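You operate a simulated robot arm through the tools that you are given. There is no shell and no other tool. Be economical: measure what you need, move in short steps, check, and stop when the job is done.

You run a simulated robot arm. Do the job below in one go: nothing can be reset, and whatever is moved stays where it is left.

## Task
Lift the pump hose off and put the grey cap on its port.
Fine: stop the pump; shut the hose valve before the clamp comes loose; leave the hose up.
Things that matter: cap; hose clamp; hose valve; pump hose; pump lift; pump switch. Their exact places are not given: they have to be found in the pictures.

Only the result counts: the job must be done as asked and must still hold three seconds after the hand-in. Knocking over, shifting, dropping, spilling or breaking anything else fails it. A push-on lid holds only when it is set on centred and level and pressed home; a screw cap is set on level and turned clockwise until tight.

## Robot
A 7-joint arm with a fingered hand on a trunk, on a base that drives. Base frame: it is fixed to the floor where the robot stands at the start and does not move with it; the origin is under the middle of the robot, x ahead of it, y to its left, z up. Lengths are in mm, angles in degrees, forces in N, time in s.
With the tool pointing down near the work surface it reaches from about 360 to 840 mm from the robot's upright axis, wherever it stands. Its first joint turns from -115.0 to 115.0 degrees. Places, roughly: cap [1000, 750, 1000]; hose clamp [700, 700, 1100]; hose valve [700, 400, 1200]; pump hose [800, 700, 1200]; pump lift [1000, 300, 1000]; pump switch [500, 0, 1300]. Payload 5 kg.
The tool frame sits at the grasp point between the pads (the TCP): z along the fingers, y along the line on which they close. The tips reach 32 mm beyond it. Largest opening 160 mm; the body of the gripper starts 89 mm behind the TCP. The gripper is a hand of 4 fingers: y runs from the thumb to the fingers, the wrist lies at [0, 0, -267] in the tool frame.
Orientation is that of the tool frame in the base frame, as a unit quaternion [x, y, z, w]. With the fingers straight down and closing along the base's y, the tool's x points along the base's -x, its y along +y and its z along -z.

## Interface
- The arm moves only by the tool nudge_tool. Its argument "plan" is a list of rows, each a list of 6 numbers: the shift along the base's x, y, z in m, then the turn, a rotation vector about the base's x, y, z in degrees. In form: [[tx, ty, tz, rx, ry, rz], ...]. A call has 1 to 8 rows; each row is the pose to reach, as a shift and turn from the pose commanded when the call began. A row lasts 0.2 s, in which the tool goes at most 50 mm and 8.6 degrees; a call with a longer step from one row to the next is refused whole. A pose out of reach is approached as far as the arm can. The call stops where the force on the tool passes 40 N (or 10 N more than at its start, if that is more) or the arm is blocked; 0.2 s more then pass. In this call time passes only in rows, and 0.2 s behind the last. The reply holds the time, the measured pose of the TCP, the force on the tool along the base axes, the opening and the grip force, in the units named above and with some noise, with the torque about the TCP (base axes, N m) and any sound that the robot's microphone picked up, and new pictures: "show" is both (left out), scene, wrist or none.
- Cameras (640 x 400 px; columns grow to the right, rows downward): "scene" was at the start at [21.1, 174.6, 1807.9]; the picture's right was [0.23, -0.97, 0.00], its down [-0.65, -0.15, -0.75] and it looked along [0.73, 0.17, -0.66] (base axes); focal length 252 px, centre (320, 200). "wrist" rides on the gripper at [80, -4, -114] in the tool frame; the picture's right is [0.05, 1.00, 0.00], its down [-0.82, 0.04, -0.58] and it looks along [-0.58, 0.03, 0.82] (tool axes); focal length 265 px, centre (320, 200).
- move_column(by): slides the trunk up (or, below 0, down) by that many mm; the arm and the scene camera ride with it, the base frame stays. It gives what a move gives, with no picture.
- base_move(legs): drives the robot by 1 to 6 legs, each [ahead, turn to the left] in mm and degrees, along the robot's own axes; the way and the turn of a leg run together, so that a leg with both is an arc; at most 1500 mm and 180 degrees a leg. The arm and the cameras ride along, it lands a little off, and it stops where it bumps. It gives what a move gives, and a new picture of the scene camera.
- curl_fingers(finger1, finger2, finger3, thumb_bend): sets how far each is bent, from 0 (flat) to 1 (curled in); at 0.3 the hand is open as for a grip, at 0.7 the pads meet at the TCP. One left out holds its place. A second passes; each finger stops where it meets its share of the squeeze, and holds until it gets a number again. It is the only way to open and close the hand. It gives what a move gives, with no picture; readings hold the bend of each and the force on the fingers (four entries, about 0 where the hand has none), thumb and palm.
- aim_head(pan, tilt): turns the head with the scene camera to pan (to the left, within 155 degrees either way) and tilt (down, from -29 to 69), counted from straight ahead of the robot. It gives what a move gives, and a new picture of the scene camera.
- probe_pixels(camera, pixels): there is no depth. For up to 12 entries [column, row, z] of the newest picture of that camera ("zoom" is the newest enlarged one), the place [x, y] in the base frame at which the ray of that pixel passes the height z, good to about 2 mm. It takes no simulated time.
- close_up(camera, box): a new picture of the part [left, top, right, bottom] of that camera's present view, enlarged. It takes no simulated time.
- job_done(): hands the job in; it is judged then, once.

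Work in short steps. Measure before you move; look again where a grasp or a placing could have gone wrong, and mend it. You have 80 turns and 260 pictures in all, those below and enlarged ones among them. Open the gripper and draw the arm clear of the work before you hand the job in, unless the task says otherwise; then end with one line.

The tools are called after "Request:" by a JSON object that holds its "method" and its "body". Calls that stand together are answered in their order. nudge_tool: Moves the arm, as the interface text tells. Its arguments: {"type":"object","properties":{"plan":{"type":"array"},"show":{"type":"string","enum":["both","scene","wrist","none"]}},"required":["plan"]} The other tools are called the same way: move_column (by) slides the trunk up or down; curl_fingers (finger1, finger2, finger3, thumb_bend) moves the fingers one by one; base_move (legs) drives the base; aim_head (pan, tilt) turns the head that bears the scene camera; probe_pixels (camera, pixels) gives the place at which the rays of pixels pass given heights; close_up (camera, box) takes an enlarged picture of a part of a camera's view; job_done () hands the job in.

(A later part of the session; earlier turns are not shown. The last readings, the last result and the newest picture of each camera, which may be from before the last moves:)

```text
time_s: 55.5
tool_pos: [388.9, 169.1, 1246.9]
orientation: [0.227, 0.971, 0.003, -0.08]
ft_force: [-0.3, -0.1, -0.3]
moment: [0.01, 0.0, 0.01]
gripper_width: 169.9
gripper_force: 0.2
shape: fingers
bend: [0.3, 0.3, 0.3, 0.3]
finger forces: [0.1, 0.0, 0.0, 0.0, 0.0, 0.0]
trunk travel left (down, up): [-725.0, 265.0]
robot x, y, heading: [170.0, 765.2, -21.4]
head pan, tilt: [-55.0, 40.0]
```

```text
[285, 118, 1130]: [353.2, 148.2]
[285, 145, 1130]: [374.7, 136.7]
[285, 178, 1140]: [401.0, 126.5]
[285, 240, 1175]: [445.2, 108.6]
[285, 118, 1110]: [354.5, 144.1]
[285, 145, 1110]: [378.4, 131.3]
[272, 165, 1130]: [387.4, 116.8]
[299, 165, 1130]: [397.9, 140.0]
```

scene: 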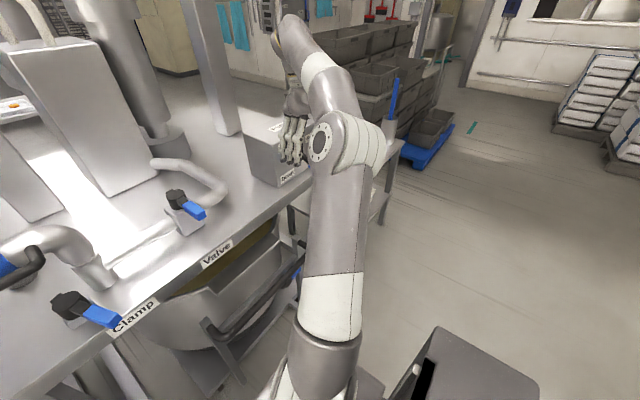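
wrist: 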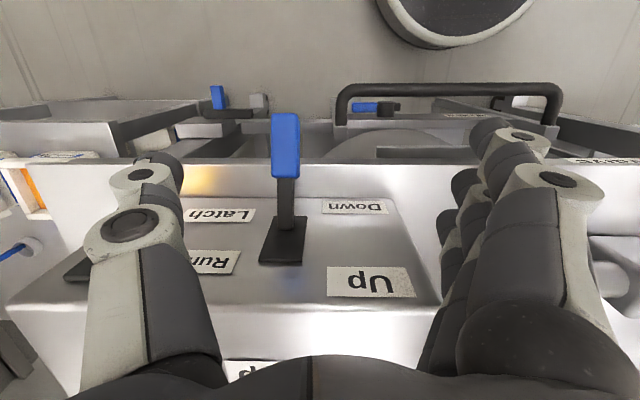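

The pose was at the arm's limit here, so I retract the hand close to the robot and drive ≈350 mm back along the table toward the lever.

Request:
{"method": "nudge_tool", "body": {"plan": [[-0.01, 0.04, 0.01, 0, 0, 0], [-0.02, 0.085, 0.02, 0, 0, 0], [-0.03, 0.13, 0.03, 0, 4, 0], [-0.04, 0.175, 0.04, 0, 8, 0], [-0.05, 0.22, 0.05, 0, 8, 0], [-0.06, 0.265, 0.06, 0, 8, 0]], "show": "none"}}

Request:
{"method": "base_move", "body": {"legs": [[0, 91.5], [-350, 0], [0, -91.5]]}}

Request:
{"method": "aim_head", "body": {"pan": -25, "tilt": 45}}

```text
time_s: 56.9
tool_pos: [329.2, 437.7, 1306.5]
orientation: [0.226, 0.963, -0.015, -0.147]
ft_force: [-0.1, 1.2, 0.0]
moment: [-0.11, 0.07, 0.04]
gripper_width: 170.2
gripper_force: 0.0
shape: fingers
bend: [0.3, 0.3, 0.3, 0.3]
finger forces: [0.0, 0.0, 0.1, 0.0, 0.1, 0.0]
trunk travel left (down, up): [-725.0, 265.0]
robot x, y, heading: [169.3, 767.8, -21.0]
head pan, tilt: [-55.0, 40.0]
```

```text
time_s: 66.9
tool_pos: [209.8, 106.7, 1306.8]
orientation: [0.22, 0.964, -0.014, -0.148]
ft_force: [-0.3, -0.2, 0.6]
moment: [-0.03, 0.02, 0.0]
gripper_width: 170.2
gripper_force: 0.1
shape: fingers
bend: [0.3, 0.3, 0.3, 0.3]
finger forces: [0.0, 0.0, 0.0, 0.0, 0.1, 0.0]
trunk travel left (down, up): [-725.0, 265.0]
robot x, y, heading: [45.7, 435.2, -20.5]
head pan, tilt: [-55.0, 40.0]
```

scene: 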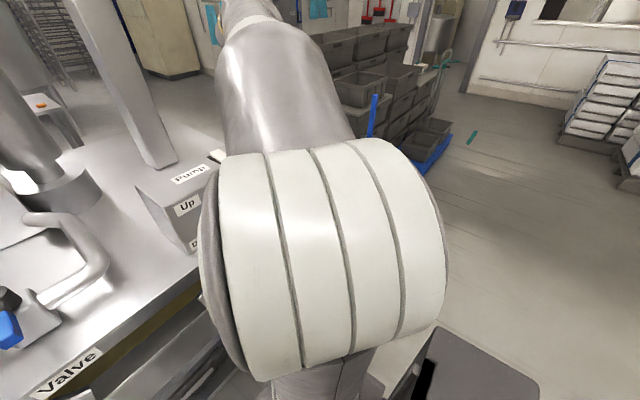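

```text
time_s: 67.8
tool_pos: [209.7, 106.8, 1307.3]
orientation: [0.22, 0.964, -0.015, -0.148]
ft_force: [-0.2, 1.0, -0.3]
moment: [0.0, 0.02, -0.01]
gripper_width: 170.2
gripper_force: 0.0
shape: fingers
bend: [0.3, 0.3, 0.3, 0.3]
finger forces: [0.0, 0.1, 0.1, 0.0, 0.0, 0.0]
trunk travel left (down, up): [-725.0, 265.0]
robot x, y, heading: [44.0, 436.6, -20.4]
head pan, tilt: [-25.0, 45.0]
```

scene: 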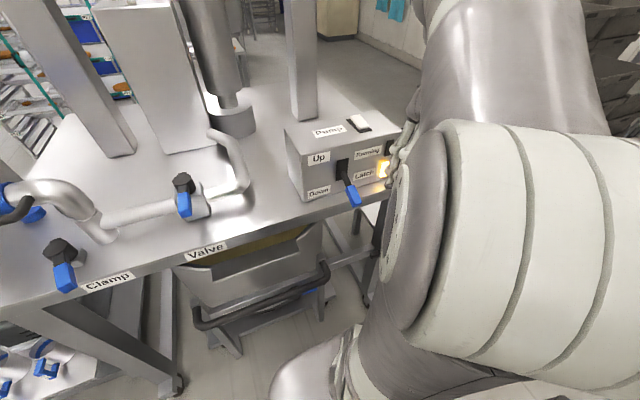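

The lever is in view now at (352,190). I straighten the tilt (17°) and move to above the blue grip.

Request:
{"method": "nudge_tool", "body": {"plan": [[0.04, 0.007, 0, 0, -5, 0], [0.08, 0.014, 0, 0, -10, 0], [0.12, 0.021, -0.01, 0, -15, 0], [0.145, 0.029, -0.02, 0, -17, 0], [0.166, 0.029, -0.047, 0, -17, 0]]}}

Request:
{"method": "close_up", "body": {"camera": "scene", "box": [270, 90, 430, 220]}}

```text
time_s: 69.0
tool_pos: [378.6, 137.6, 1259.1]
orientation: [0.22, 0.975, 0.019, -0.004]
ft_force: [-0.2, -0.4, 0.4]
moment: [0.03, 0.05, -0.01]
gripper_width: 170.2
gripper_force: 0.0
shape: fingers
bend: [0.3, 0.3, 0.3, 0.3]
finger forces: [0.0, 0.1, 0.0, 0.0, 0.0, 0.0]
trunk travel left (down, up): [-725.0, 265.0]
robot x, y, heading: [47.3, 433.3, -20.5]
head pan, tilt: [-25.0, 45.0]
```

scene: 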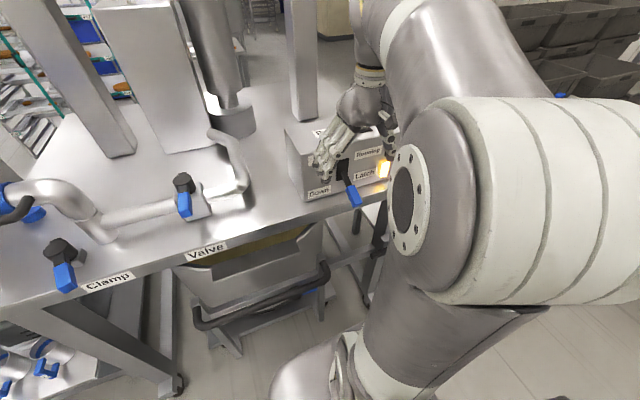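
wrist: 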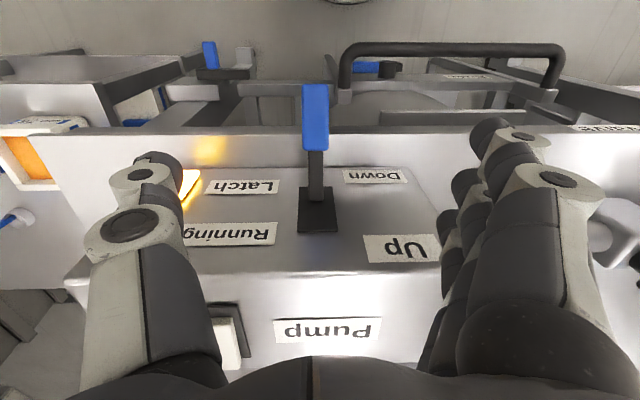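

```text
3.08 times, centred on (350, 155) of scene
```

zoom: 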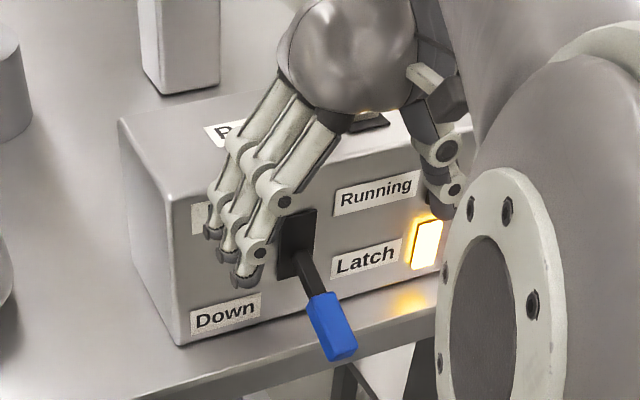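

Request:
{"method": "probe_pixels", "body": {"camera": "wrist", "pixels": [[316, 86, 1120], [316, 118, 1130], [316, 150, 1140], [318, 210, 1170], [300, 118, 1130], [330, 118, 1130]]}}

Request:
{"method": "probe_pixels", "body": {"camera": "scene", "pixels": [[353.8, 196, 1130], [353.8, 196, 1120], [344, 170, 1170], [356, 205, 1110], [350, 187, 1140], [348, 175, 1160]]}}

```text
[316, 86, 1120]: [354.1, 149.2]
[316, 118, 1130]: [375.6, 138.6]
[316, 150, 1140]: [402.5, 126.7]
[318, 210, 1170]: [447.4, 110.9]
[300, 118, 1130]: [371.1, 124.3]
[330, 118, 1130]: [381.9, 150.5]
```

```text
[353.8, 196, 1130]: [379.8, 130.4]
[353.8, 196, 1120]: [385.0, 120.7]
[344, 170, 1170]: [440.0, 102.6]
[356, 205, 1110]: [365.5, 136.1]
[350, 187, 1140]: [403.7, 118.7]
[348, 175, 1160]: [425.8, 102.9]
```

The grip centre is ≈(377,137,1130). I lower over it, slightly outward to keep clear of the box face.

Request:
{"method": "nudge_tool", "body": {"plan": [[-0.008, 0.002, -0.04, 0, 0, 0], [-0.008, 0.002, -0.08, 0, 0, 0], [-0.008, 0.002, -0.11, 0, 0, 0], [-0.008, 0.002, -0.127, 0, 0, 0]]}}

Request:
{"method": "close_up", "body": {"camera": "scene", "box": [290, 100, 450, 240]}}

```text
time_s: 70.0
tool_pos: [368.7, 139.8, 1133.7]
orientation: [0.22, 0.975, 0.017, -0.003]
ft_force: [-0.3, 0.0, -0.4]
moment: [-0.01, 0.02, 0.05]
gripper_width: 170.3
gripper_force: 0.0
shape: fingers
bend: [0.3, 0.3, 0.3, 0.3]
finger forces: [0.0, 0.0, 0.1, 0.1, 0.1, 0.0]
trunk travel left (down, up): [-725.0, 265.0]
robot x, y, heading: [46.2, 429.3, -20.6]
head pan, tilt: [-25.0, 45.0]
```

scene: 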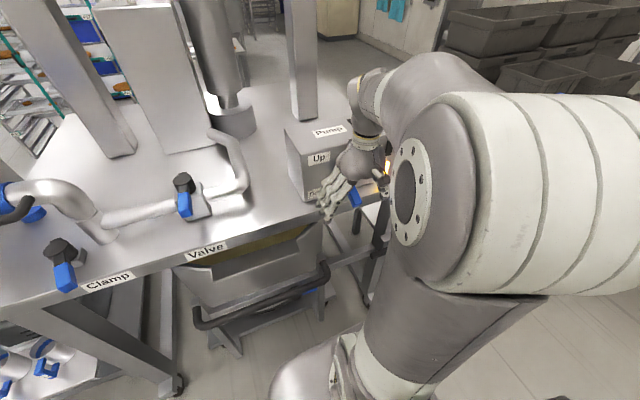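
wrist: 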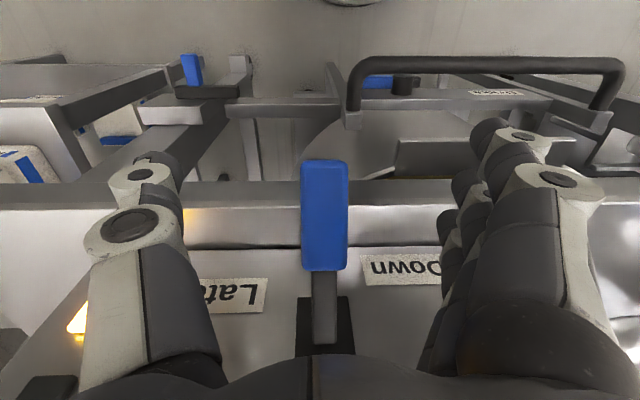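

```text
2.86 times, centred on (370, 170) of scene
```

zoom: 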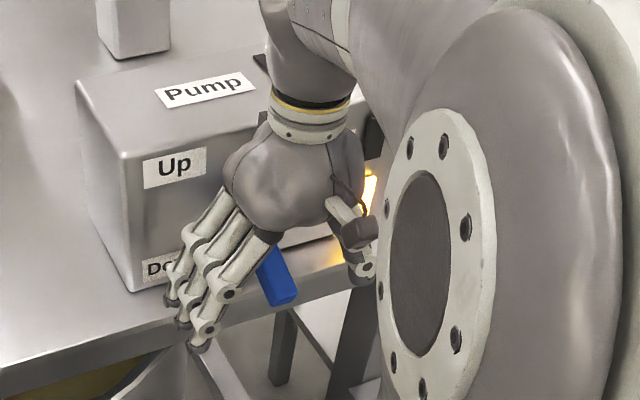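

The blue grip sits between thumb and fingers at (324,215). I close the hand on it.

Request:
{"method": "curl_fingers", "body": {"finger1": 0.7, "finger2": 0.7, "finger3": 0.7, "thumb_bend": 0.7}}

Request:
{"method": "nudge_tool", "body": {"plan": [[-0.004, 0.002, 0.012, 0, 0, 0]]}}

```text
time_s: 71.0
tool_pos: [368.2, 139.6, 1133.2]
orientation: [0.22, 0.975, 0.017, -0.005]
ft_force: [-2.1, -0.8, -2.6]
moment: [-0.03, 0.02, 0.0]
gripper_width: 27.6
gripper_force: 4.5
shape: fingers
bend: [0.7, 0.67, 0.7, 0.68]
finger forces: [0.0, 3.2, 0.0, 0.0, 5.4, 0.0]
trunk travel left (down, up): [-725.0, 265.0]
robot x, y, heading: [47.6, 430.7, -20.5]
head pan, tilt: [-25.0, 45.0]
```

```text
time_s: 71.4
tool_pos: [364.8, 140.6, 1146.0]
orientation: [0.22, 0.975, 0.018, -0.004]
ft_force: [-3.9, -0.4, -3.2]
moment: [-0.01, 0.07, 0.0]
gripper_width: 27.2
gripper_force: 3.5
shape: fingers
bend: [0.7, 0.67, 0.7, 0.68]
finger forces: [0.0, 2.7, 0.7, 0.0, 4.7, 0.0]
trunk travel left (down, up): [-725.0, 265.0]
robot x, y, heading: [43.5, 432.0, -20.6]
head pan, tilt: [-25.0, 45.0]
```

scene: 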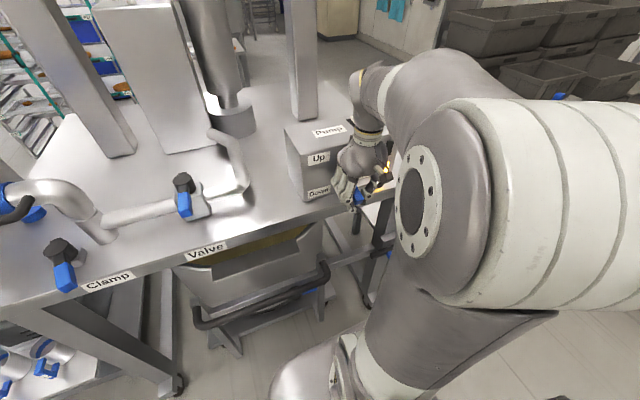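
wrist: 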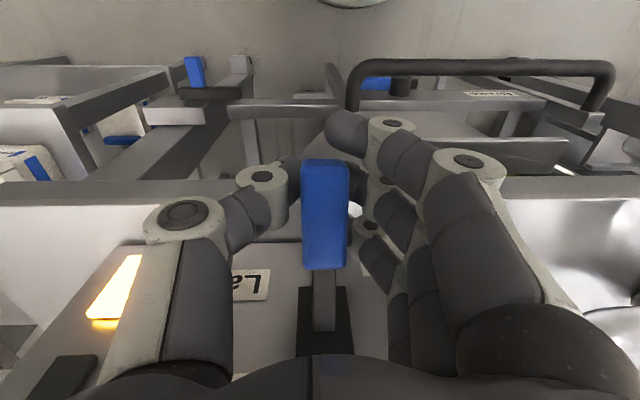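

The lever follows. I tighten the grip and raise along the arc to Up.

Request:
{"method": "curl_fingers", "body": {"finger1": 0.8, "finger2": 0.85, "finger3": 0.8, "thumb_bend": 0.8}}

Request:
{"method": "nudge_tool", "body": {"plan": [[-0.003, 0.001, 0.015, 0, 0, 0], [-0.003, 0.001, 0.03, 0, 0, 0], [0, 0, 0.045, 0, 0, 0], [0.005, -0.002, 0.06, 0, 0, 0], [0.013, -0.005, 0.078, 0, 0, 0], [0.022, -0.008, 0.09, 0, 0, 0]]}}

Request:
{"method": "close_up", "body": {"camera": "scene", "box": [0, 0, 640, 400]}}

```text
time_s: 72.4
tool_pos: [363.9, 141.2, 1144.7]
orientation: [0.22, 0.975, 0.019, -0.003]
ft_force: [-6.0, 2.7, -5.1]
moment: [0.02, 0.22, 0.18]
gripper_width: 17.0
gripper_force: 7.0
shape: fingers
bend: [0.8, 0.74, 0.78, 0.74]
finger forces: [4.9, 0.0, 9.1, 0.1, 0.0, 0.0]
trunk travel left (down, up): [-725.0, 265.0]
robot x, y, heading: [46.1, 433.4, -20.5]
head pan, tilt: [-25.0, 45.0]
```

```text
time_s: 73.4
tool_pos: [363.7, 140.3, 1194.0]
orientation: [0.221, 0.975, 0.022, -0.011]
ft_force: [-4.0, 0.4, -23.7]
moment: [0.22, 0.46, 0.27]
gripper_width: 17.0
gripper_force: 17.2
shape: fingers
bend: [0.8, 0.79, 0.69, 0.75]
finger forces: [0.0, 0.0, 15.3, 0.1, 19.4, 0.0]
trunk travel left (down, up): [-725.0, 265.0]
robot x, y, heading: [48.4, 433.1, -20.7]
head pan, tilt: [-25.0, 45.0]
stopped in row 4: the force on the tool passed its limit at 49 N (the readings are from after the stop); the commanded pose is now the measured one
```

scene: 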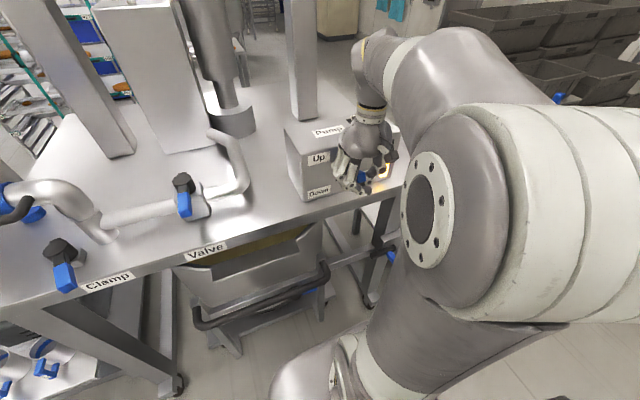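
wrist: 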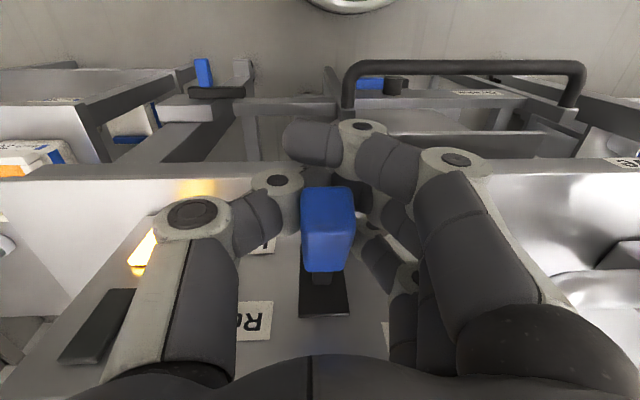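

```text
1.00 times, centred on (320, 200) of scene (not enlarged: the box is as wide or as high as the picture)
```

zoom: 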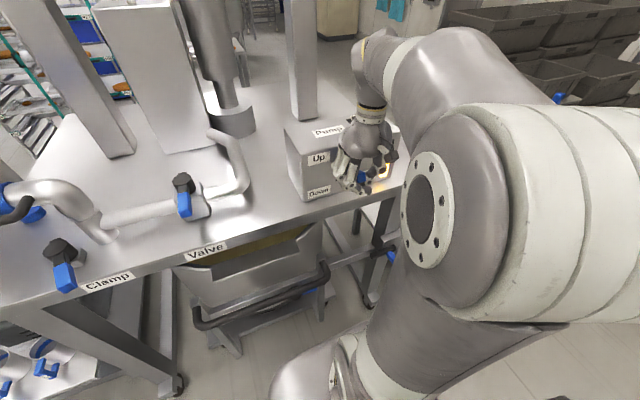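

A 49 N stop: I open the hand and look where the lever is.

Request:
{"method": "curl_fingers", "body": {"finger1": 0.3, "finger2": 0.3, "finger3": 0.3, "thumb_bend": 0.3}}

Request:
{"method": "nudge_tool", "body": {"plan": [[0, 0, 0.04, 0, 0, 0], [0, 0, 0.08, 0, 0, 0]]}}

Request:
{"method": "close_up", "body": {"camera": "scene", "box": [290, 100, 430, 220]}}

```text
time_s: 74.4
tool_pos: [365.2, 139.7, 1196.0]
orientation: [0.221, 0.975, 0.02, -0.008]
ft_force: [-0.6, -0.8, -0.7]
moment: [-0.01, -0.01, -0.01]
gripper_width: 170.0
gripper_force: 0.1
shape: fingers
bend: [0.3, 0.3, 0.3, 0.3]
finger forces: [0.1, 0.0, 0.0, 0.0, 0.0, 0.0]
trunk travel left (down, up): [-725.0, 265.0]
robot x, y, heading: [44.2, 430.0, -20.4]
head pan, tilt: [-25.0, 45.0]
```

```text
time_s: 75.0
tool_pos: [364.9, 139.9, 1276.5]
orientation: [0.221, 0.975, 0.02, -0.008]
ft_force: [0.0, -0.4, 1.1]
moment: [0.01, 0.01, 0.01]
gripper_width: 170.2
gripper_force: 0.1
shape: fingers
bend: [0.3, 0.3, 0.3, 0.3]
finger forces: [0.1, 0.0, 0.0, 0.1, 0.0, 0.1]
trunk travel left (down, up): [-725.0, 265.0]
robot x, y, heading: [42.9, 435.3, -20.5]
head pan, tilt: [-25.0, 45.0]
```

scene: 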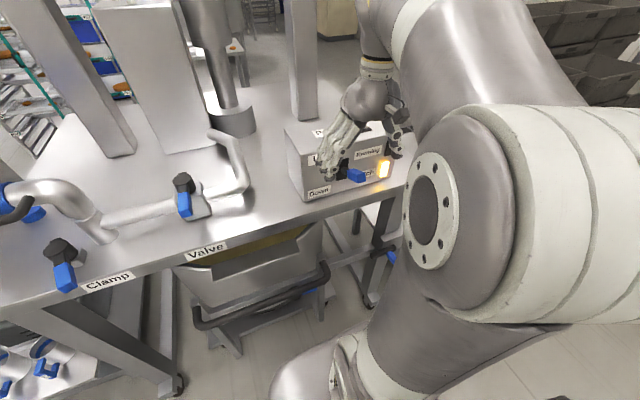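
wrist: 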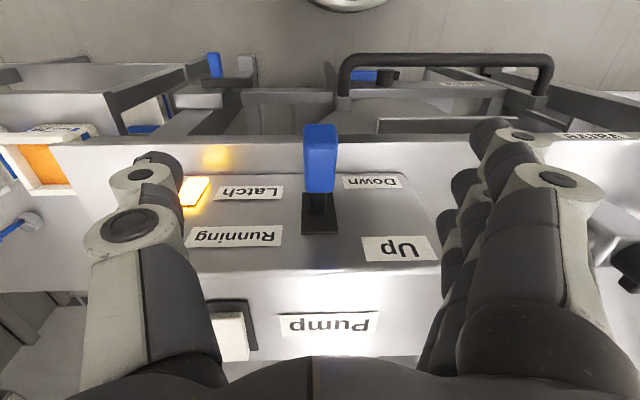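

```text
3.33 times, centred on (360, 160) of scene
```

zoom: 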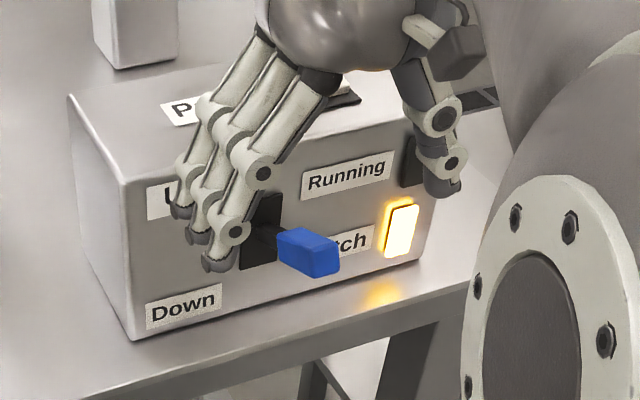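

Request:
{"method": "probe_pixels", "body": {"camera": "wrist", "pixels": [[321, 130, 1170], [321, 130, 1190], [321, 160, 1170], [321, 160, 1190], [321, 190, 1170], [321, 190, 1190], [320, 225, 1150], [320, 225, 1180]]}}

Request:
{"method": "probe_pixels", "body": {"camera": "scene", "pixels": [[357, 176, 1170], [357, 176, 1190], [362, 179, 1170], [362, 179, 1190], [347.5, 171, 1170], [347.5, 171, 1190], [344, 169, 1170], [344, 169, 1150]]}}

```text
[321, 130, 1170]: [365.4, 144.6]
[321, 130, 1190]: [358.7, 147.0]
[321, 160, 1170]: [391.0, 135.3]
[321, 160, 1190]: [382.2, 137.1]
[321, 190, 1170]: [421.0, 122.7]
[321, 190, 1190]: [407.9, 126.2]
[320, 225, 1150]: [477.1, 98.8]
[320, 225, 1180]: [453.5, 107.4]
```

```text
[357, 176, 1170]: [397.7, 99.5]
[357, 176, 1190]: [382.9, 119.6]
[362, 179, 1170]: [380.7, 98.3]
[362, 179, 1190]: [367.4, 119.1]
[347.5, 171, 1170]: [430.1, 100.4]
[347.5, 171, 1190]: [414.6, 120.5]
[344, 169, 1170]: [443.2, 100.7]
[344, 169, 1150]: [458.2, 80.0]
```

The lever is now ≈20° above level (grip centre ≈(374,137,1205)) but perhaps not fully up. I grip it again there and raise further.

Request:
{"method": "nudge_tool", "body": {"plan": [[0.002, 0, -0.04, 0, 0, 0], [0.004, 0, -0.072, 0, 0, 0]], "show": "none"}}

Request:
{"method": "curl_fingers", "body": {"finger1": 0.74, "finger2": 0.74, "finger3": 0.74, "thumb_bend": 0.7}}

Request:
{"method": "nudge_tool", "body": {"plan": [[0.003, -0.001, 0.008, 0, 0, 0], [0.007, -0.003, 0.016, 0, 0, 0], [0.012, -0.005, 0.024, 0, 0, 0], [0.018, -0.007, 0.032, 0, 0, 0]]}}

Request:
{"method": "close_up", "body": {"camera": "scene", "box": [290, 100, 430, 220]}}

```text
time_s: 75.6
tool_pos: [367.7, 141.3, 1203.9]
orientation: [0.221, 0.975, 0.021, -0.008]
ft_force: [-0.2, -0.6, -0.3]
moment: [0.0, 0.0, 0.02]
gripper_width: 169.9
gripper_force: 0.0
shape: fingers
bend: [0.3, 0.3, 0.3, 0.3]
finger forces: [0.0, 0.0, 0.0, 0.0, 0.1, 0.0]
trunk travel left (down, up): [-725.0, 265.0]
robot x, y, heading: [48.9, 434.1, -20.6]
head pan, tilt: [-25.0, 45.0]
```

```text
time_s: 76.6
tool_pos: [368.3, 140.9, 1202.5]
orientation: [0.221, 0.975, 0.019, -0.009]
ft_force: [1.1, 5.6, -11.3]
moment: [0.14, 0.06, 0.25]
gripper_width: 22.2
gripper_force: 11.0
shape: fingers
bend: [0.74, 0.72, 0.67, 0.69]
finger forces: [0.0, 7.8, 8.5, 0.0, 5.9, 0.0]
trunk travel left (down, up): [-725.0, 265.0]
robot x, y, heading: [43.8, 432.5, -20.4]
head pan, tilt: [-25.0, 45.0]
```

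```text
time_s: 77.2
tool_pos: [370.6, 139.7, 1212.3]
orientation: [0.222, 0.975, 0.022, -0.015]
ft_force: [-5.4, 5.6, -21.5]
moment: [-0.08, -0.07, 0.29]
gripper_width: 25.0
gripper_force: 17.2
shape: fingers
bend: [0.73, 0.66, 0.66, 0.67]
finger forces: [7.1, 8.9, 8.0, 0.1, 9.3, 0.0]
trunk travel left (down, up): [-725.0, 265.0]
robot x, y, heading: [46.4, 435.8, -20.4]
head pan, tilt: [-25.0, 45.0]
stopped in row 2: the force on the tool passed its limit at 47 N (the readings are from after the stop); the commanded pose is now the measured one
```

scene: 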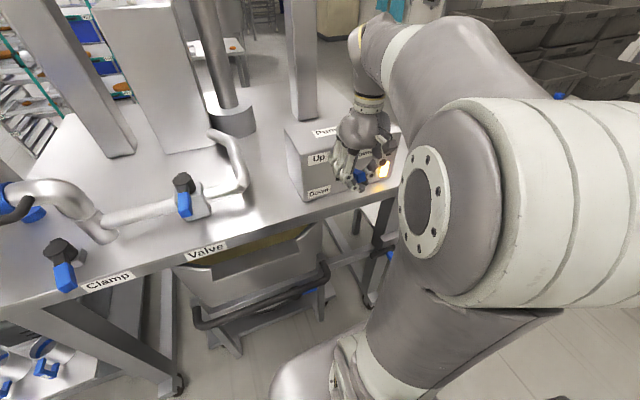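
wrist: 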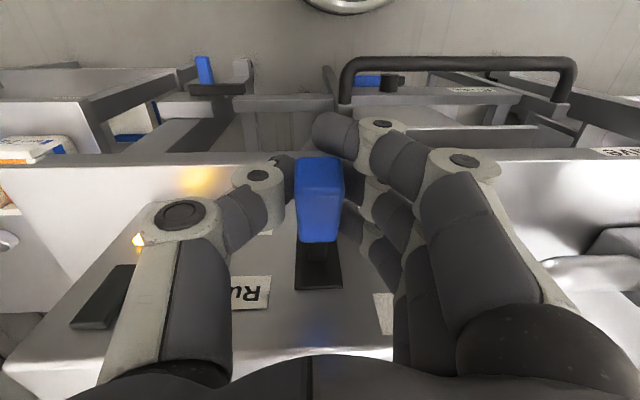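

```text
3.33 times, centred on (360, 160) of scene
```

zoom: 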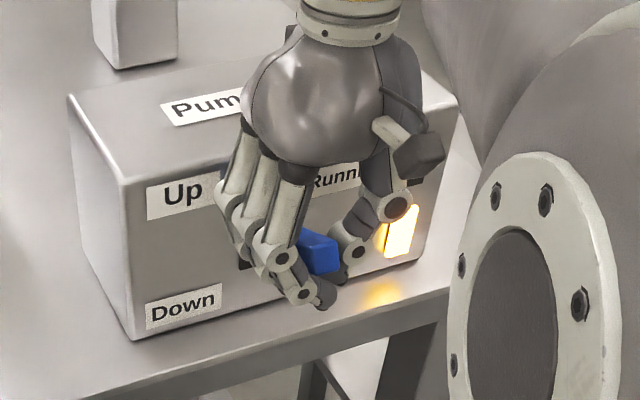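

The silver cylinder at (215,50) now shows a long thin rod: the lift seems to be rising. I open the hand and look at the whole bench.

Request:
{"method": "curl_fingers", "body": {"finger1": 0.3, "finger2": 0.3, "finger3": 0.3, "thumb_bend": 0.3}}

Request:
{"method": "nudge_tool", "body": {"plan": [[-0.01, 0.004, 0.03, 0, 0, 0], [-0.02, 0.01, 0.07, 0, 0, 0], [-0.04, 0.02, 0.1, 0, 0, 0]], "show": "wrist"}}

Request:
{"method": "aim_head", "body": {"pan": 15, "tilt": 30}}

```text
time_s: 78.2
tool_pos: [370.4, 139.5, 1213.8]
orientation: [0.221, 0.975, 0.022, -0.012]
ft_force: [-0.2, -0.4, -0.2]
moment: [-0.01, 0.0, 0.01]
gripper_width: 169.8
gripper_force: 0.2
shape: fingers
bend: [0.3, 0.3, 0.3, 0.3]
finger forces: [0.1, 0.0, 0.0, 0.1, 0.1, 0.1]
trunk travel left (down, up): [-725.0, 265.0]
robot x, y, heading: [45.4, 439.1, -20.5]
head pan, tilt: [-25.0, 45.0]
```

```text
time_s: 79.0
tool_pos: [331.7, 160.2, 1314.7]
orientation: [0.223, 0.975, 0.022, -0.011]
ft_force: [0.1, -0.1, -0.3]
moment: [0.01, -0.03, 0.01]
gripper_width: 169.9
gripper_force: 0.0
shape: fingers
bend: [0.3, 0.3, 0.3, 0.3]
finger forces: [0.0, 0.0, 0.0, 0.0, 0.0, 0.0]
trunk travel left (down, up): [-725.0, 265.0]
robot x, y, heading: [47.5, 436.6, -20.6]
head pan, tilt: [-25.0, 45.0]
```

wrist: 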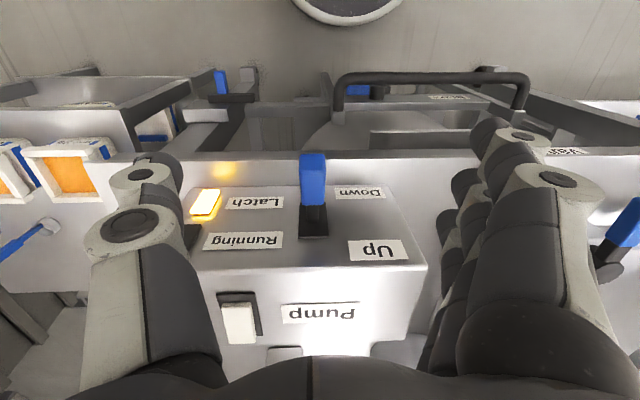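

```text
time_s: 80.0
tool_pos: [330.6, 158.5, 1314.6]
orientation: [0.221, 0.975, 0.022, -0.013]
ft_force: [-0.1, -0.2, 0.4]
moment: [0.0, -0.03, -0.01]
gripper_width: 170.2
gripper_force: 0.0
shape: fingers
bend: [0.3, 0.3, 0.3, 0.3]
finger forces: [0.0, 0.1, 0.0, 0.0, 0.1, 0.0]
trunk travel left (down, up): [-725.0, 265.0]
robot x, y, heading: [50.7, 435.9, -20.5]
head pan, tilt: [15.0, 30.0]
```

scene: 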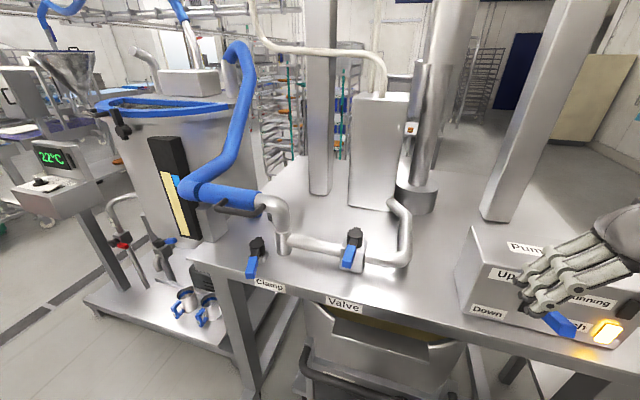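

Request:
{"method": "close_up", "body": {"camera": "scene", "box": [170, 160, 330, 300]}}

Request:
{"method": "close_up", "body": {"camera": "scene", "box": [330, 0, 530, 240]}}

Request:
{"method": "aim_head", "body": {"pan": 10, "tilt": 0}}

```text
2.86 times, centred on (250, 230) of scene
```

zoom: 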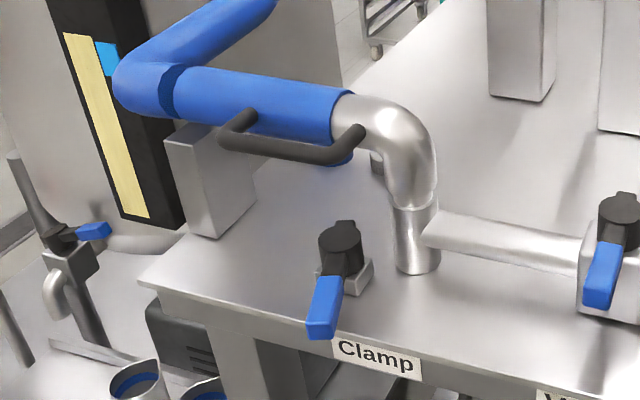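

```text
1.67 times, centred on (430, 120) of scene
```

zoom: 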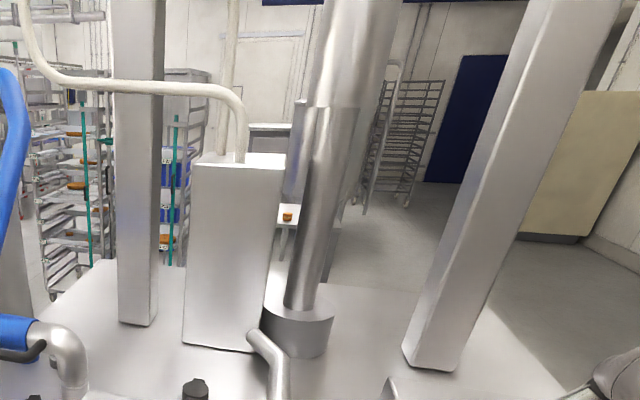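

```text
time_s: 81.0
tool_pos: [332.8, 158.1, 1314.4]
orientation: [0.222, 0.975, 0.021, -0.012]
ft_force: [0.6, 0.2, 0.6]
moment: [0.03, -0.02, 0.0]
gripper_width: 170.2
gripper_force: 0.1
shape: fingers
bend: [0.3, 0.3, 0.3, 0.3]
finger forces: [0.1, 0.0, 0.1, 0.1, 0.0, 0.0]
trunk travel left (down, up): [-725.0, 265.0]
robot x, y, heading: [46.5, 431.8, -20.8]
head pan, tilt: [10.0, 0.0]
```

scene: 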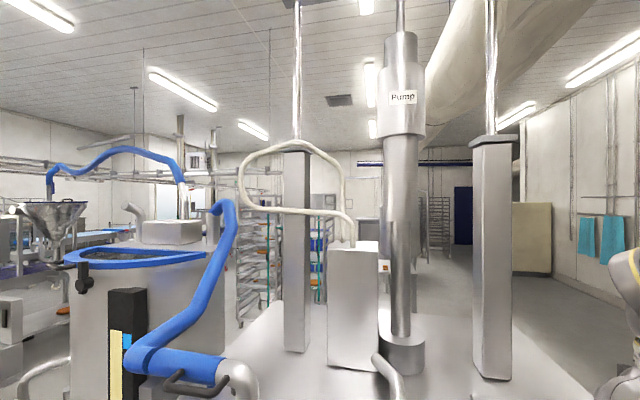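

The "Pump" cylinder has risen ≈350 mm, so the lift is Up and stays; the hose elbow is still on its port, with a handle bar for lifting. I drive back to the hose end of the table.

Request:
{"method": "base_move", "body": {"legs": [[0, 91], [390, 0], [0, -91]]}}

Request:
{"method": "aim_head", "body": {"pan": 5, "tilt": 45}}

Request:
{"method": "close_up", "body": {"camera": "scene", "box": [210, 100, 410, 240]}}

```text
time_s: 91.2
tool_pos: [462.3, 540.0, 1314.1]
orientation: [0.208, 0.978, 0.022, -0.012]
ft_force: [-0.2, 0.2, 0.9]
moment: [-0.03, -0.02, -0.01]
gripper_width: 170.2
gripper_force: 0.1
shape: fingers
bend: [0.3, 0.3, 0.3, 0.3]
finger forces: [0.0, 0.0, 0.0, 0.0, 0.0, 0.0]
trunk travel left (down, up): [-725.0, 265.0]
robot x, y, heading: [169.2, 810.1, -19.1]
head pan, tilt: [10.0, 0.0]
```

scene: 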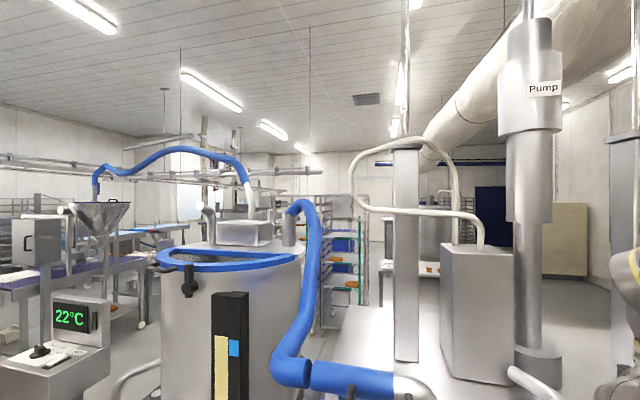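

```text
time_s: 92.3
tool_pos: [463.0, 540.9, 1312.8]
orientation: [0.209, 0.978, 0.022, -0.012]
ft_force: [-0.3, 0.0, 0.6]
moment: [0.0, 0.01, 0.03]
gripper_width: 170.1
gripper_force: 0.1
shape: fingers
bend: [0.3, 0.3, 0.3, 0.3]
finger forces: [0.1, 0.0, 0.0, 0.1, 0.1, 0.1]
trunk travel left (down, up): [-725.0, 265.0]
robot x, y, heading: [175.3, 805.1, -18.9]
head pan, tilt: [5.0, 45.0]
```

scene: 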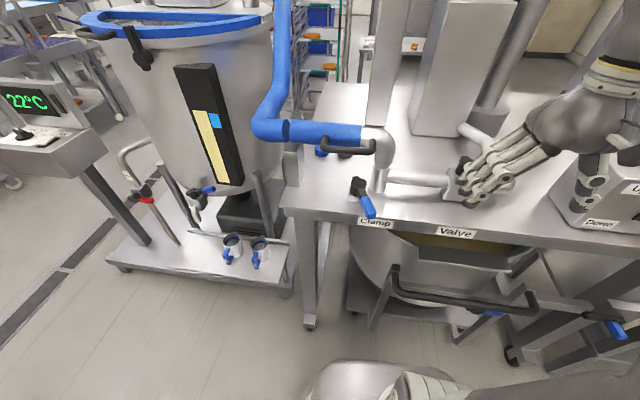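

```text
2.86 times, centred on (310, 170) of scene
```

zoom: 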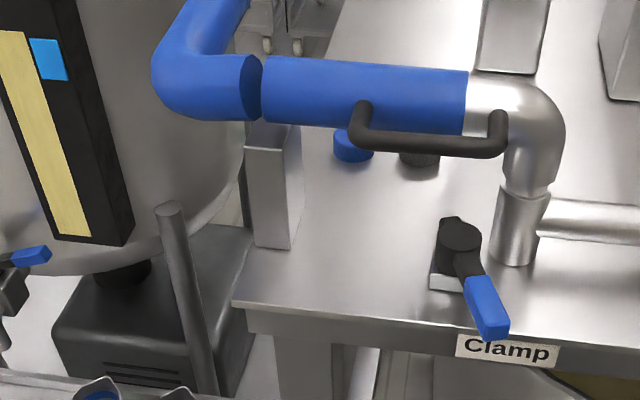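

Request:
{"method": "probe_pixels", "body": {"camera": "scene", "pixels": [[348.5, 150, 1200], [348.5, 150, 1240], [324, 143.7, 1240], [373, 145.5, 1240], [381, 166.5, 1170], [362, 130, 1280], [344, 156, 1110], [381, 191, 1080]]}}

Request:
{"method": "nudge_tool", "body": {"plan": [[0.03, 0.02, 0.02, 0, 0, 0], [0.06, 0.05, 0.04, 0, 0, 0], [0.09, 0.08, 0.06, 0, 0, 0], [0.12, 0.11, 0.07, 0, 0, 0], [0.15, 0.14, 0.08, 0, 0, 0]]}}

```text
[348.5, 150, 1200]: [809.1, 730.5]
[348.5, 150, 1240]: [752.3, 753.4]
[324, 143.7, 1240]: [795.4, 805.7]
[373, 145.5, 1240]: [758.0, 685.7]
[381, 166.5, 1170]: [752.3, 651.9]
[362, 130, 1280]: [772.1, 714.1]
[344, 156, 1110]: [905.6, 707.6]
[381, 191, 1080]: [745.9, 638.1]
```

```text
time_s: 93.5
tool_pos: [616.3, 679.9, 1393.2]
orientation: [0.208, 0.978, 0.021, -0.014]
ft_force: [0.4, -0.8, 0.4]
moment: [-0.02, 0.01, -0.02]
gripper_width: 170.2
gripper_force: 0.1
shape: fingers
bend: [0.3, 0.3, 0.3, 0.3]
finger forces: [0.1, 0.0, 0.0, 0.1, 0.0, 0.0]
trunk travel left (down, up): [-725.0, 265.0]
robot x, y, heading: [166.6, 808.2, -18.7]
head pan, tilt: [5.0, 45.0]
```

scene: 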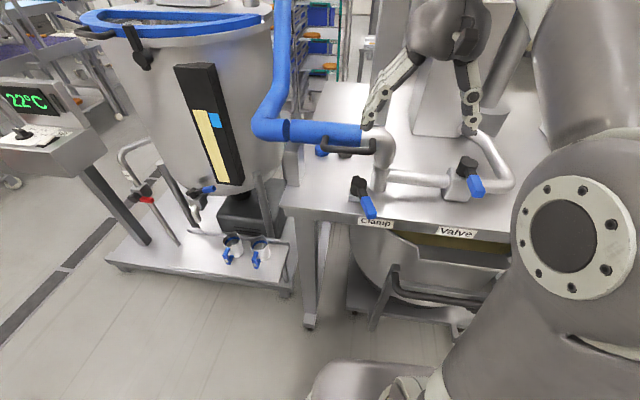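
wrist: 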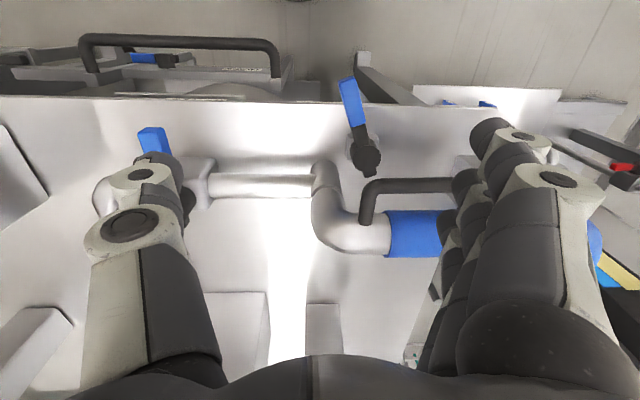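

Request:
{"method": "probe_pixels", "body": {"camera": "wrist", "pixels": [[376, 184, 1200], [376, 184, 1250], [430, 185, 1200], [430, 185, 1250], [368, 222, 1250], [345, 240, 1260], [322, 180, 1170], [430, 235, 1290]]}}

Request:
{"method": "close_up", "body": {"camera": "scene", "box": [290, 80, 430, 220]}}

Request:
{"method": "probe_pixels", "body": {"camera": "scene", "pixels": [[371, 151, 1200], [371, 151, 1250], [348.5, 150, 1250], [324, 143.7, 1240]]}}

```text
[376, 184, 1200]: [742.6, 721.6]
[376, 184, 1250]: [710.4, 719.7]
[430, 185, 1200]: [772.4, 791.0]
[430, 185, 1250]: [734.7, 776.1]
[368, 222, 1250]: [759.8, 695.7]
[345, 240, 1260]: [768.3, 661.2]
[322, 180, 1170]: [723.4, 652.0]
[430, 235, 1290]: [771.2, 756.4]
```

```text
2.86 times, centred on (360, 150) of scene
```

zoom: 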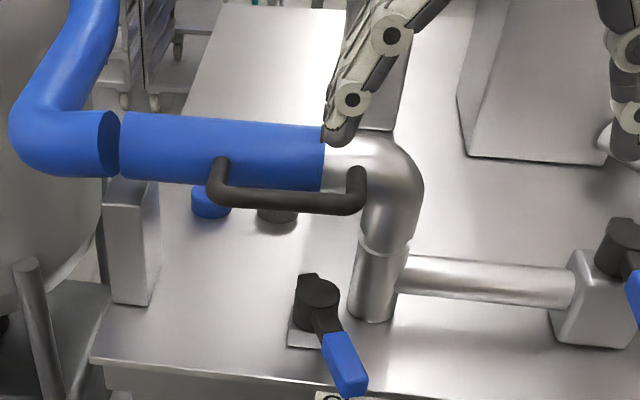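

```text
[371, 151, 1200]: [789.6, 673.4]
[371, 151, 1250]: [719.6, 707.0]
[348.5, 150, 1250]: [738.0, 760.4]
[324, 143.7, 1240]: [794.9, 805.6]
```

The bar's ends give its middle at ≈(724,766,1261). I turn the hand 90° so it closes across the bar with the thumb on the far side, moving above it at a safe height.

Request:
{"method": "nudge_tool", "body": {"plan": [[0, 0, 0.02, 0, 0, 8.5], [0, 0, 0.02, 0, 0, 17], [0.02, 0.015, 0.02, 0, 0, 25.5], [0.04, 0.03, 0.02, 0, 0, 34], [0.06, 0.045, 0.02, 0, 0, 42.5], [0.08, 0.06, 0.02, 0, 0, 51], [0.1, 0.075, 0.02, 0, 0, 59.5], [0.108, 0.086, 0.02, 0, 0, 68]], "show": "none"}}

Request:
{"method": "nudge_tool", "body": {"plan": [[0, 0, 0, 0, 0, 8.5], [0, 0, 0, 0, 0, 17], [0, 0, 0, 0, 0, 23]]}}

Request:
{"method": "curl_fingers", "body": {"finger1": 0.55, "finger2": 0.55, "finger3": 0.55, "thumb_bend": 0.58}}

Request:
{"method": "nudge_tool", "body": {"plan": [[0, 0, -0.03, 0, 0, 0]]}}

```text
time_s: 95.3
tool_pos: [689.8, 788.4, 1363.2]
orientation: [-0.372, 0.928, 0.01, -0.02]
ft_force: [-1.2, -0.3, 0.2]
moment: [0.15, -0.15, 0.01]
gripper_width: 170.9
gripper_force: 0.1
shape: fingers
bend: [0.3, 0.3, 0.3, 0.3]
finger forces: [0.0, 0.0, 0.1, 0.1, 0.0, 0.1]
out of reach, approached as far as the arm can: row 5, 6, 7, 8
trunk travel left (down, up): [-725.0, 265.0]
robot x, y, heading: [170.5, 807.3, -19.0]
head pan, tilt: [5.0, 45.0]
```

```text
time_s: 96.1
tool_pos: [666.8, 834.9, 1315.2]
orientation: [-0.551, 0.834, 0.006, -0.021]
ft_force: [0.6, 0.3, -0.1]
moment: [0.01, 0.04, 0.04]
gripper_width: 171.1
gripper_force: 0.0
shape: fingers
bend: [0.3, 0.3, 0.3, 0.3]
finger forces: [0.0, 0.0, 0.1, 0.0, 0.0, 0.0]
out of reach, approached as far as the arm can: row 1, 2, 3
trunk travel left (down, up): [-725.0, 265.0]
robot x, y, heading: [169.8, 807.6, -19.0]
head pan, tilt: [5.0, 45.0]
```

scene: 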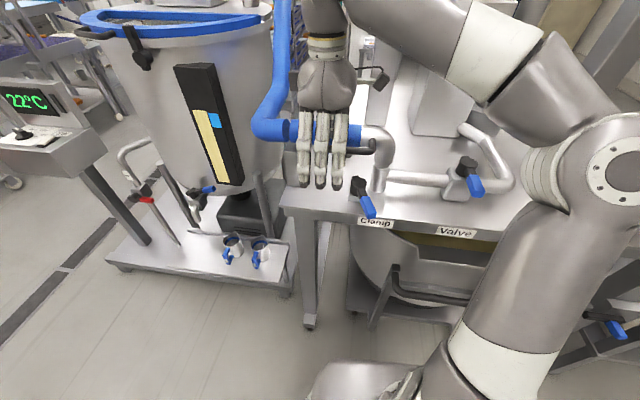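
wrist: 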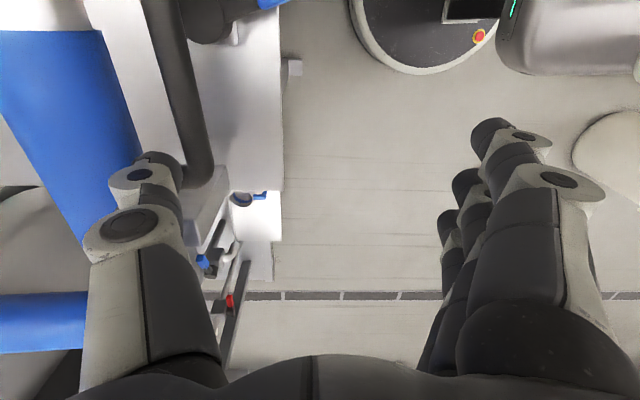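

```text
time_s: 97.1
tool_pos: [665.2, 836.0, 1315.2]
orientation: [-0.551, 0.834, 0.007, -0.022]
ft_force: [-0.1, 0.5, -0.9]
moment: [0.03, 0.02, -0.02]
gripper_width: 69.2
gripper_force: 0.1
shape: fingers
bend: [0.55, 0.55, 0.55, 0.57]
finger forces: [0.0, 0.0, 0.1, 0.0, 0.1, 0.0]
trunk travel left (down, up): [-725.0, 265.0]
robot x, y, heading: [174.3, 806.7, -18.9]
head pan, tilt: [5.0, 45.0]
```

```text
time_s: 97.5
tool_pos: [665.0, 835.6, 1285.4]
orientation: [-0.552, 0.833, 0.007, -0.023]
ft_force: [-0.6, -0.3, 0.1]
moment: [-0.03, -0.02, 0.0]
gripper_width: 68.9
gripper_force: 0.0
shape: fingers
bend: [0.55, 0.55, 0.55, 0.57]
finger forces: [0.0, 0.0, 0.1, 0.0, 0.0, 0.1]
trunk travel left (down, up): [-725.0, 265.0]
robot x, y, heading: [168.5, 808.1, -18.8]
head pan, tilt: [5.0, 45.0]
```

scene: 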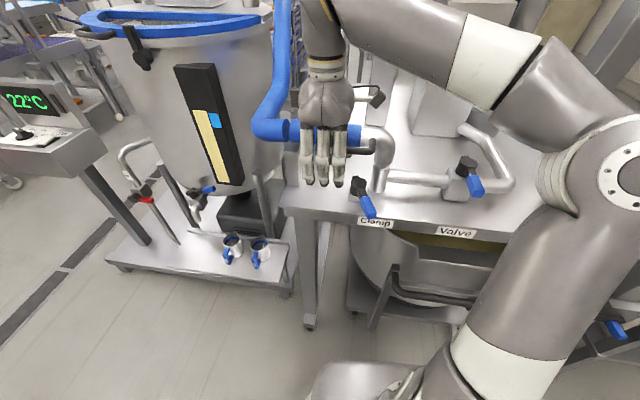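
wrist: 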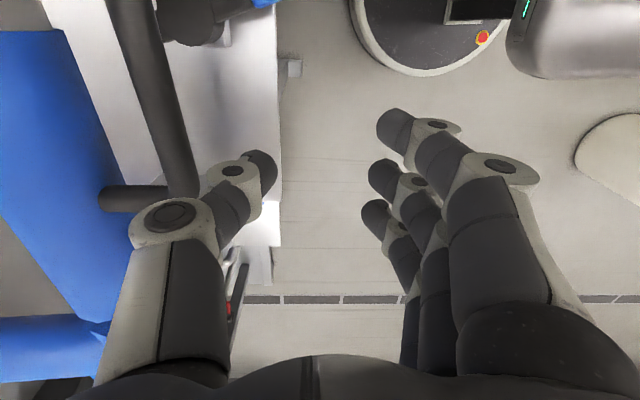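

The reach is short at this height, so I raise the trunk 100 mm, then go over the bar's middle at z≈1330.

Request:
{"method": "move_column", "body": {"by": 100}}

Request:
{"method": "nudge_tool", "body": {"plan": [[0.012, -0.014, -0.01, 0, 0, 0], [0.024, -0.03, -0.025, 0, 0, 0], [0.037, -0.05, -0.04, 0, 0, 0], [0.05, -0.066, -0.05, 0, 0, 0], [0.055, -0.07, -0.06, 0, 0, 0]]}}

Request:
{"method": "close_up", "body": {"camera": "scene", "box": [280, 100, 420, 240]}}

```text
time_s: 98.8
tool_pos: [667.3, 835.0, 1386.9]
orientation: [-0.552, 0.833, 0.006, -0.024]
ft_force: [0.0, -0.3, 0.8]
moment: [-0.02, -0.03, 0.02]
gripper_width: 68.9
gripper_force: 0.0
shape: fingers
bend: [0.55, 0.55, 0.55, 0.57]
finger forces: [0.1, 0.1, 0.0, 0.0, 0.1, 0.1]
trunk travel left (down, up): [-825.0, 165.0]
robot x, y, heading: [172.3, 807.6, -18.9]
head pan, tilt: [5.0, 45.0]
```

```text
time_s: 100.0
tool_pos: [719.9, 765.3, 1327.1]
orientation: [-0.552, 0.834, 0.006, -0.024]
ft_force: [0.0, -0.5, 0.4]
moment: [0.0, -0.04, 0.02]
gripper_width: 68.5
gripper_force: 0.0
shape: fingers
bend: [0.55, 0.55, 0.55, 0.57]
finger forces: [0.0, 0.0, 0.0, 0.1, 0.0, 0.0]
trunk travel left (down, up): [-825.0, 165.0]
robot x, y, heading: [168.0, 806.6, -18.9]
head pan, tilt: [5.0, 45.0]
```

scene: 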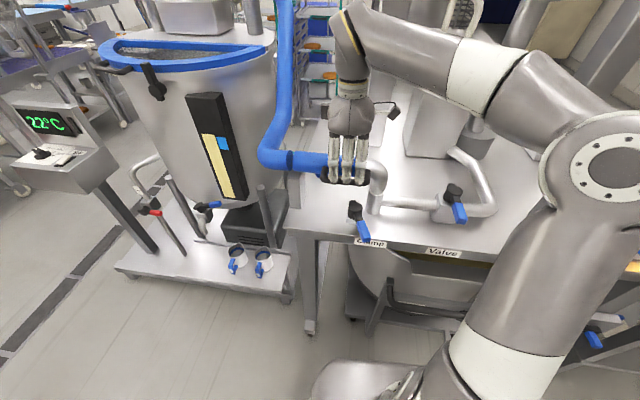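
wrist: 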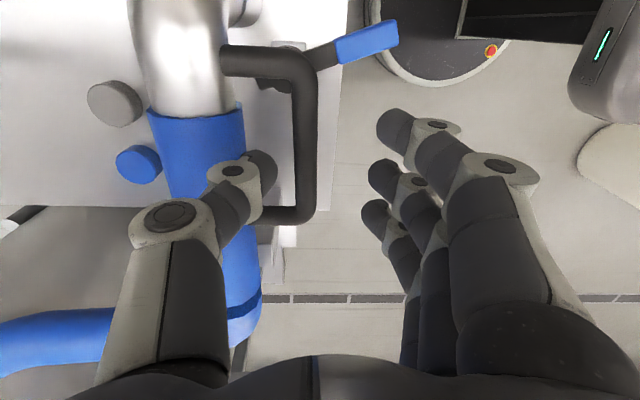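

```text
2.86 times, centred on (350, 170) of scene
```

zoom: 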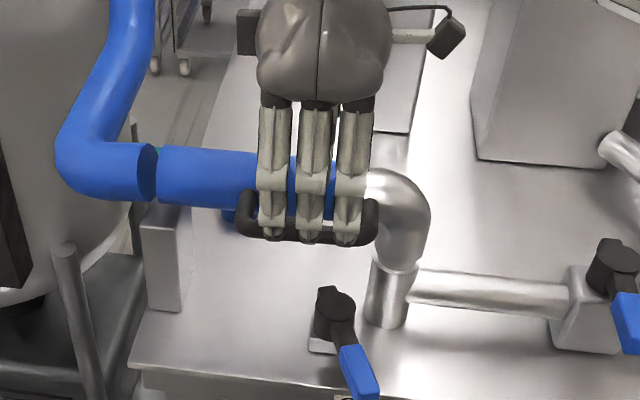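

The bar lies between thumb (262,165) and fingers in the wrist picture. I probe its place to centre the hand.

Request:
{"method": "probe_pixels", "body": {"camera": "wrist", "pixels": [[306, 90, 1262], [306, 140, 1262], [306, 200, 1262], [113, 100, 1110], [135, 163, 1110], [255, 60, 1262], [195, 60, 1262]]}}

Request:
{"method": "probe_pixels", "body": {"camera": "scene", "pixels": [[344.5, 182, 1262], [344.5, 182, 1250]]}}

```text
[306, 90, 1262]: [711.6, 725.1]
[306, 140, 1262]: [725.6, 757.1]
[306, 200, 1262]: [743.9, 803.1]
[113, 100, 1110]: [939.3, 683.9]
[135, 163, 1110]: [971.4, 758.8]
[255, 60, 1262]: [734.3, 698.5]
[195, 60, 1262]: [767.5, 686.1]
```

```text
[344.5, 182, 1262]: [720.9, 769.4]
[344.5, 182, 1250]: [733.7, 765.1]
```

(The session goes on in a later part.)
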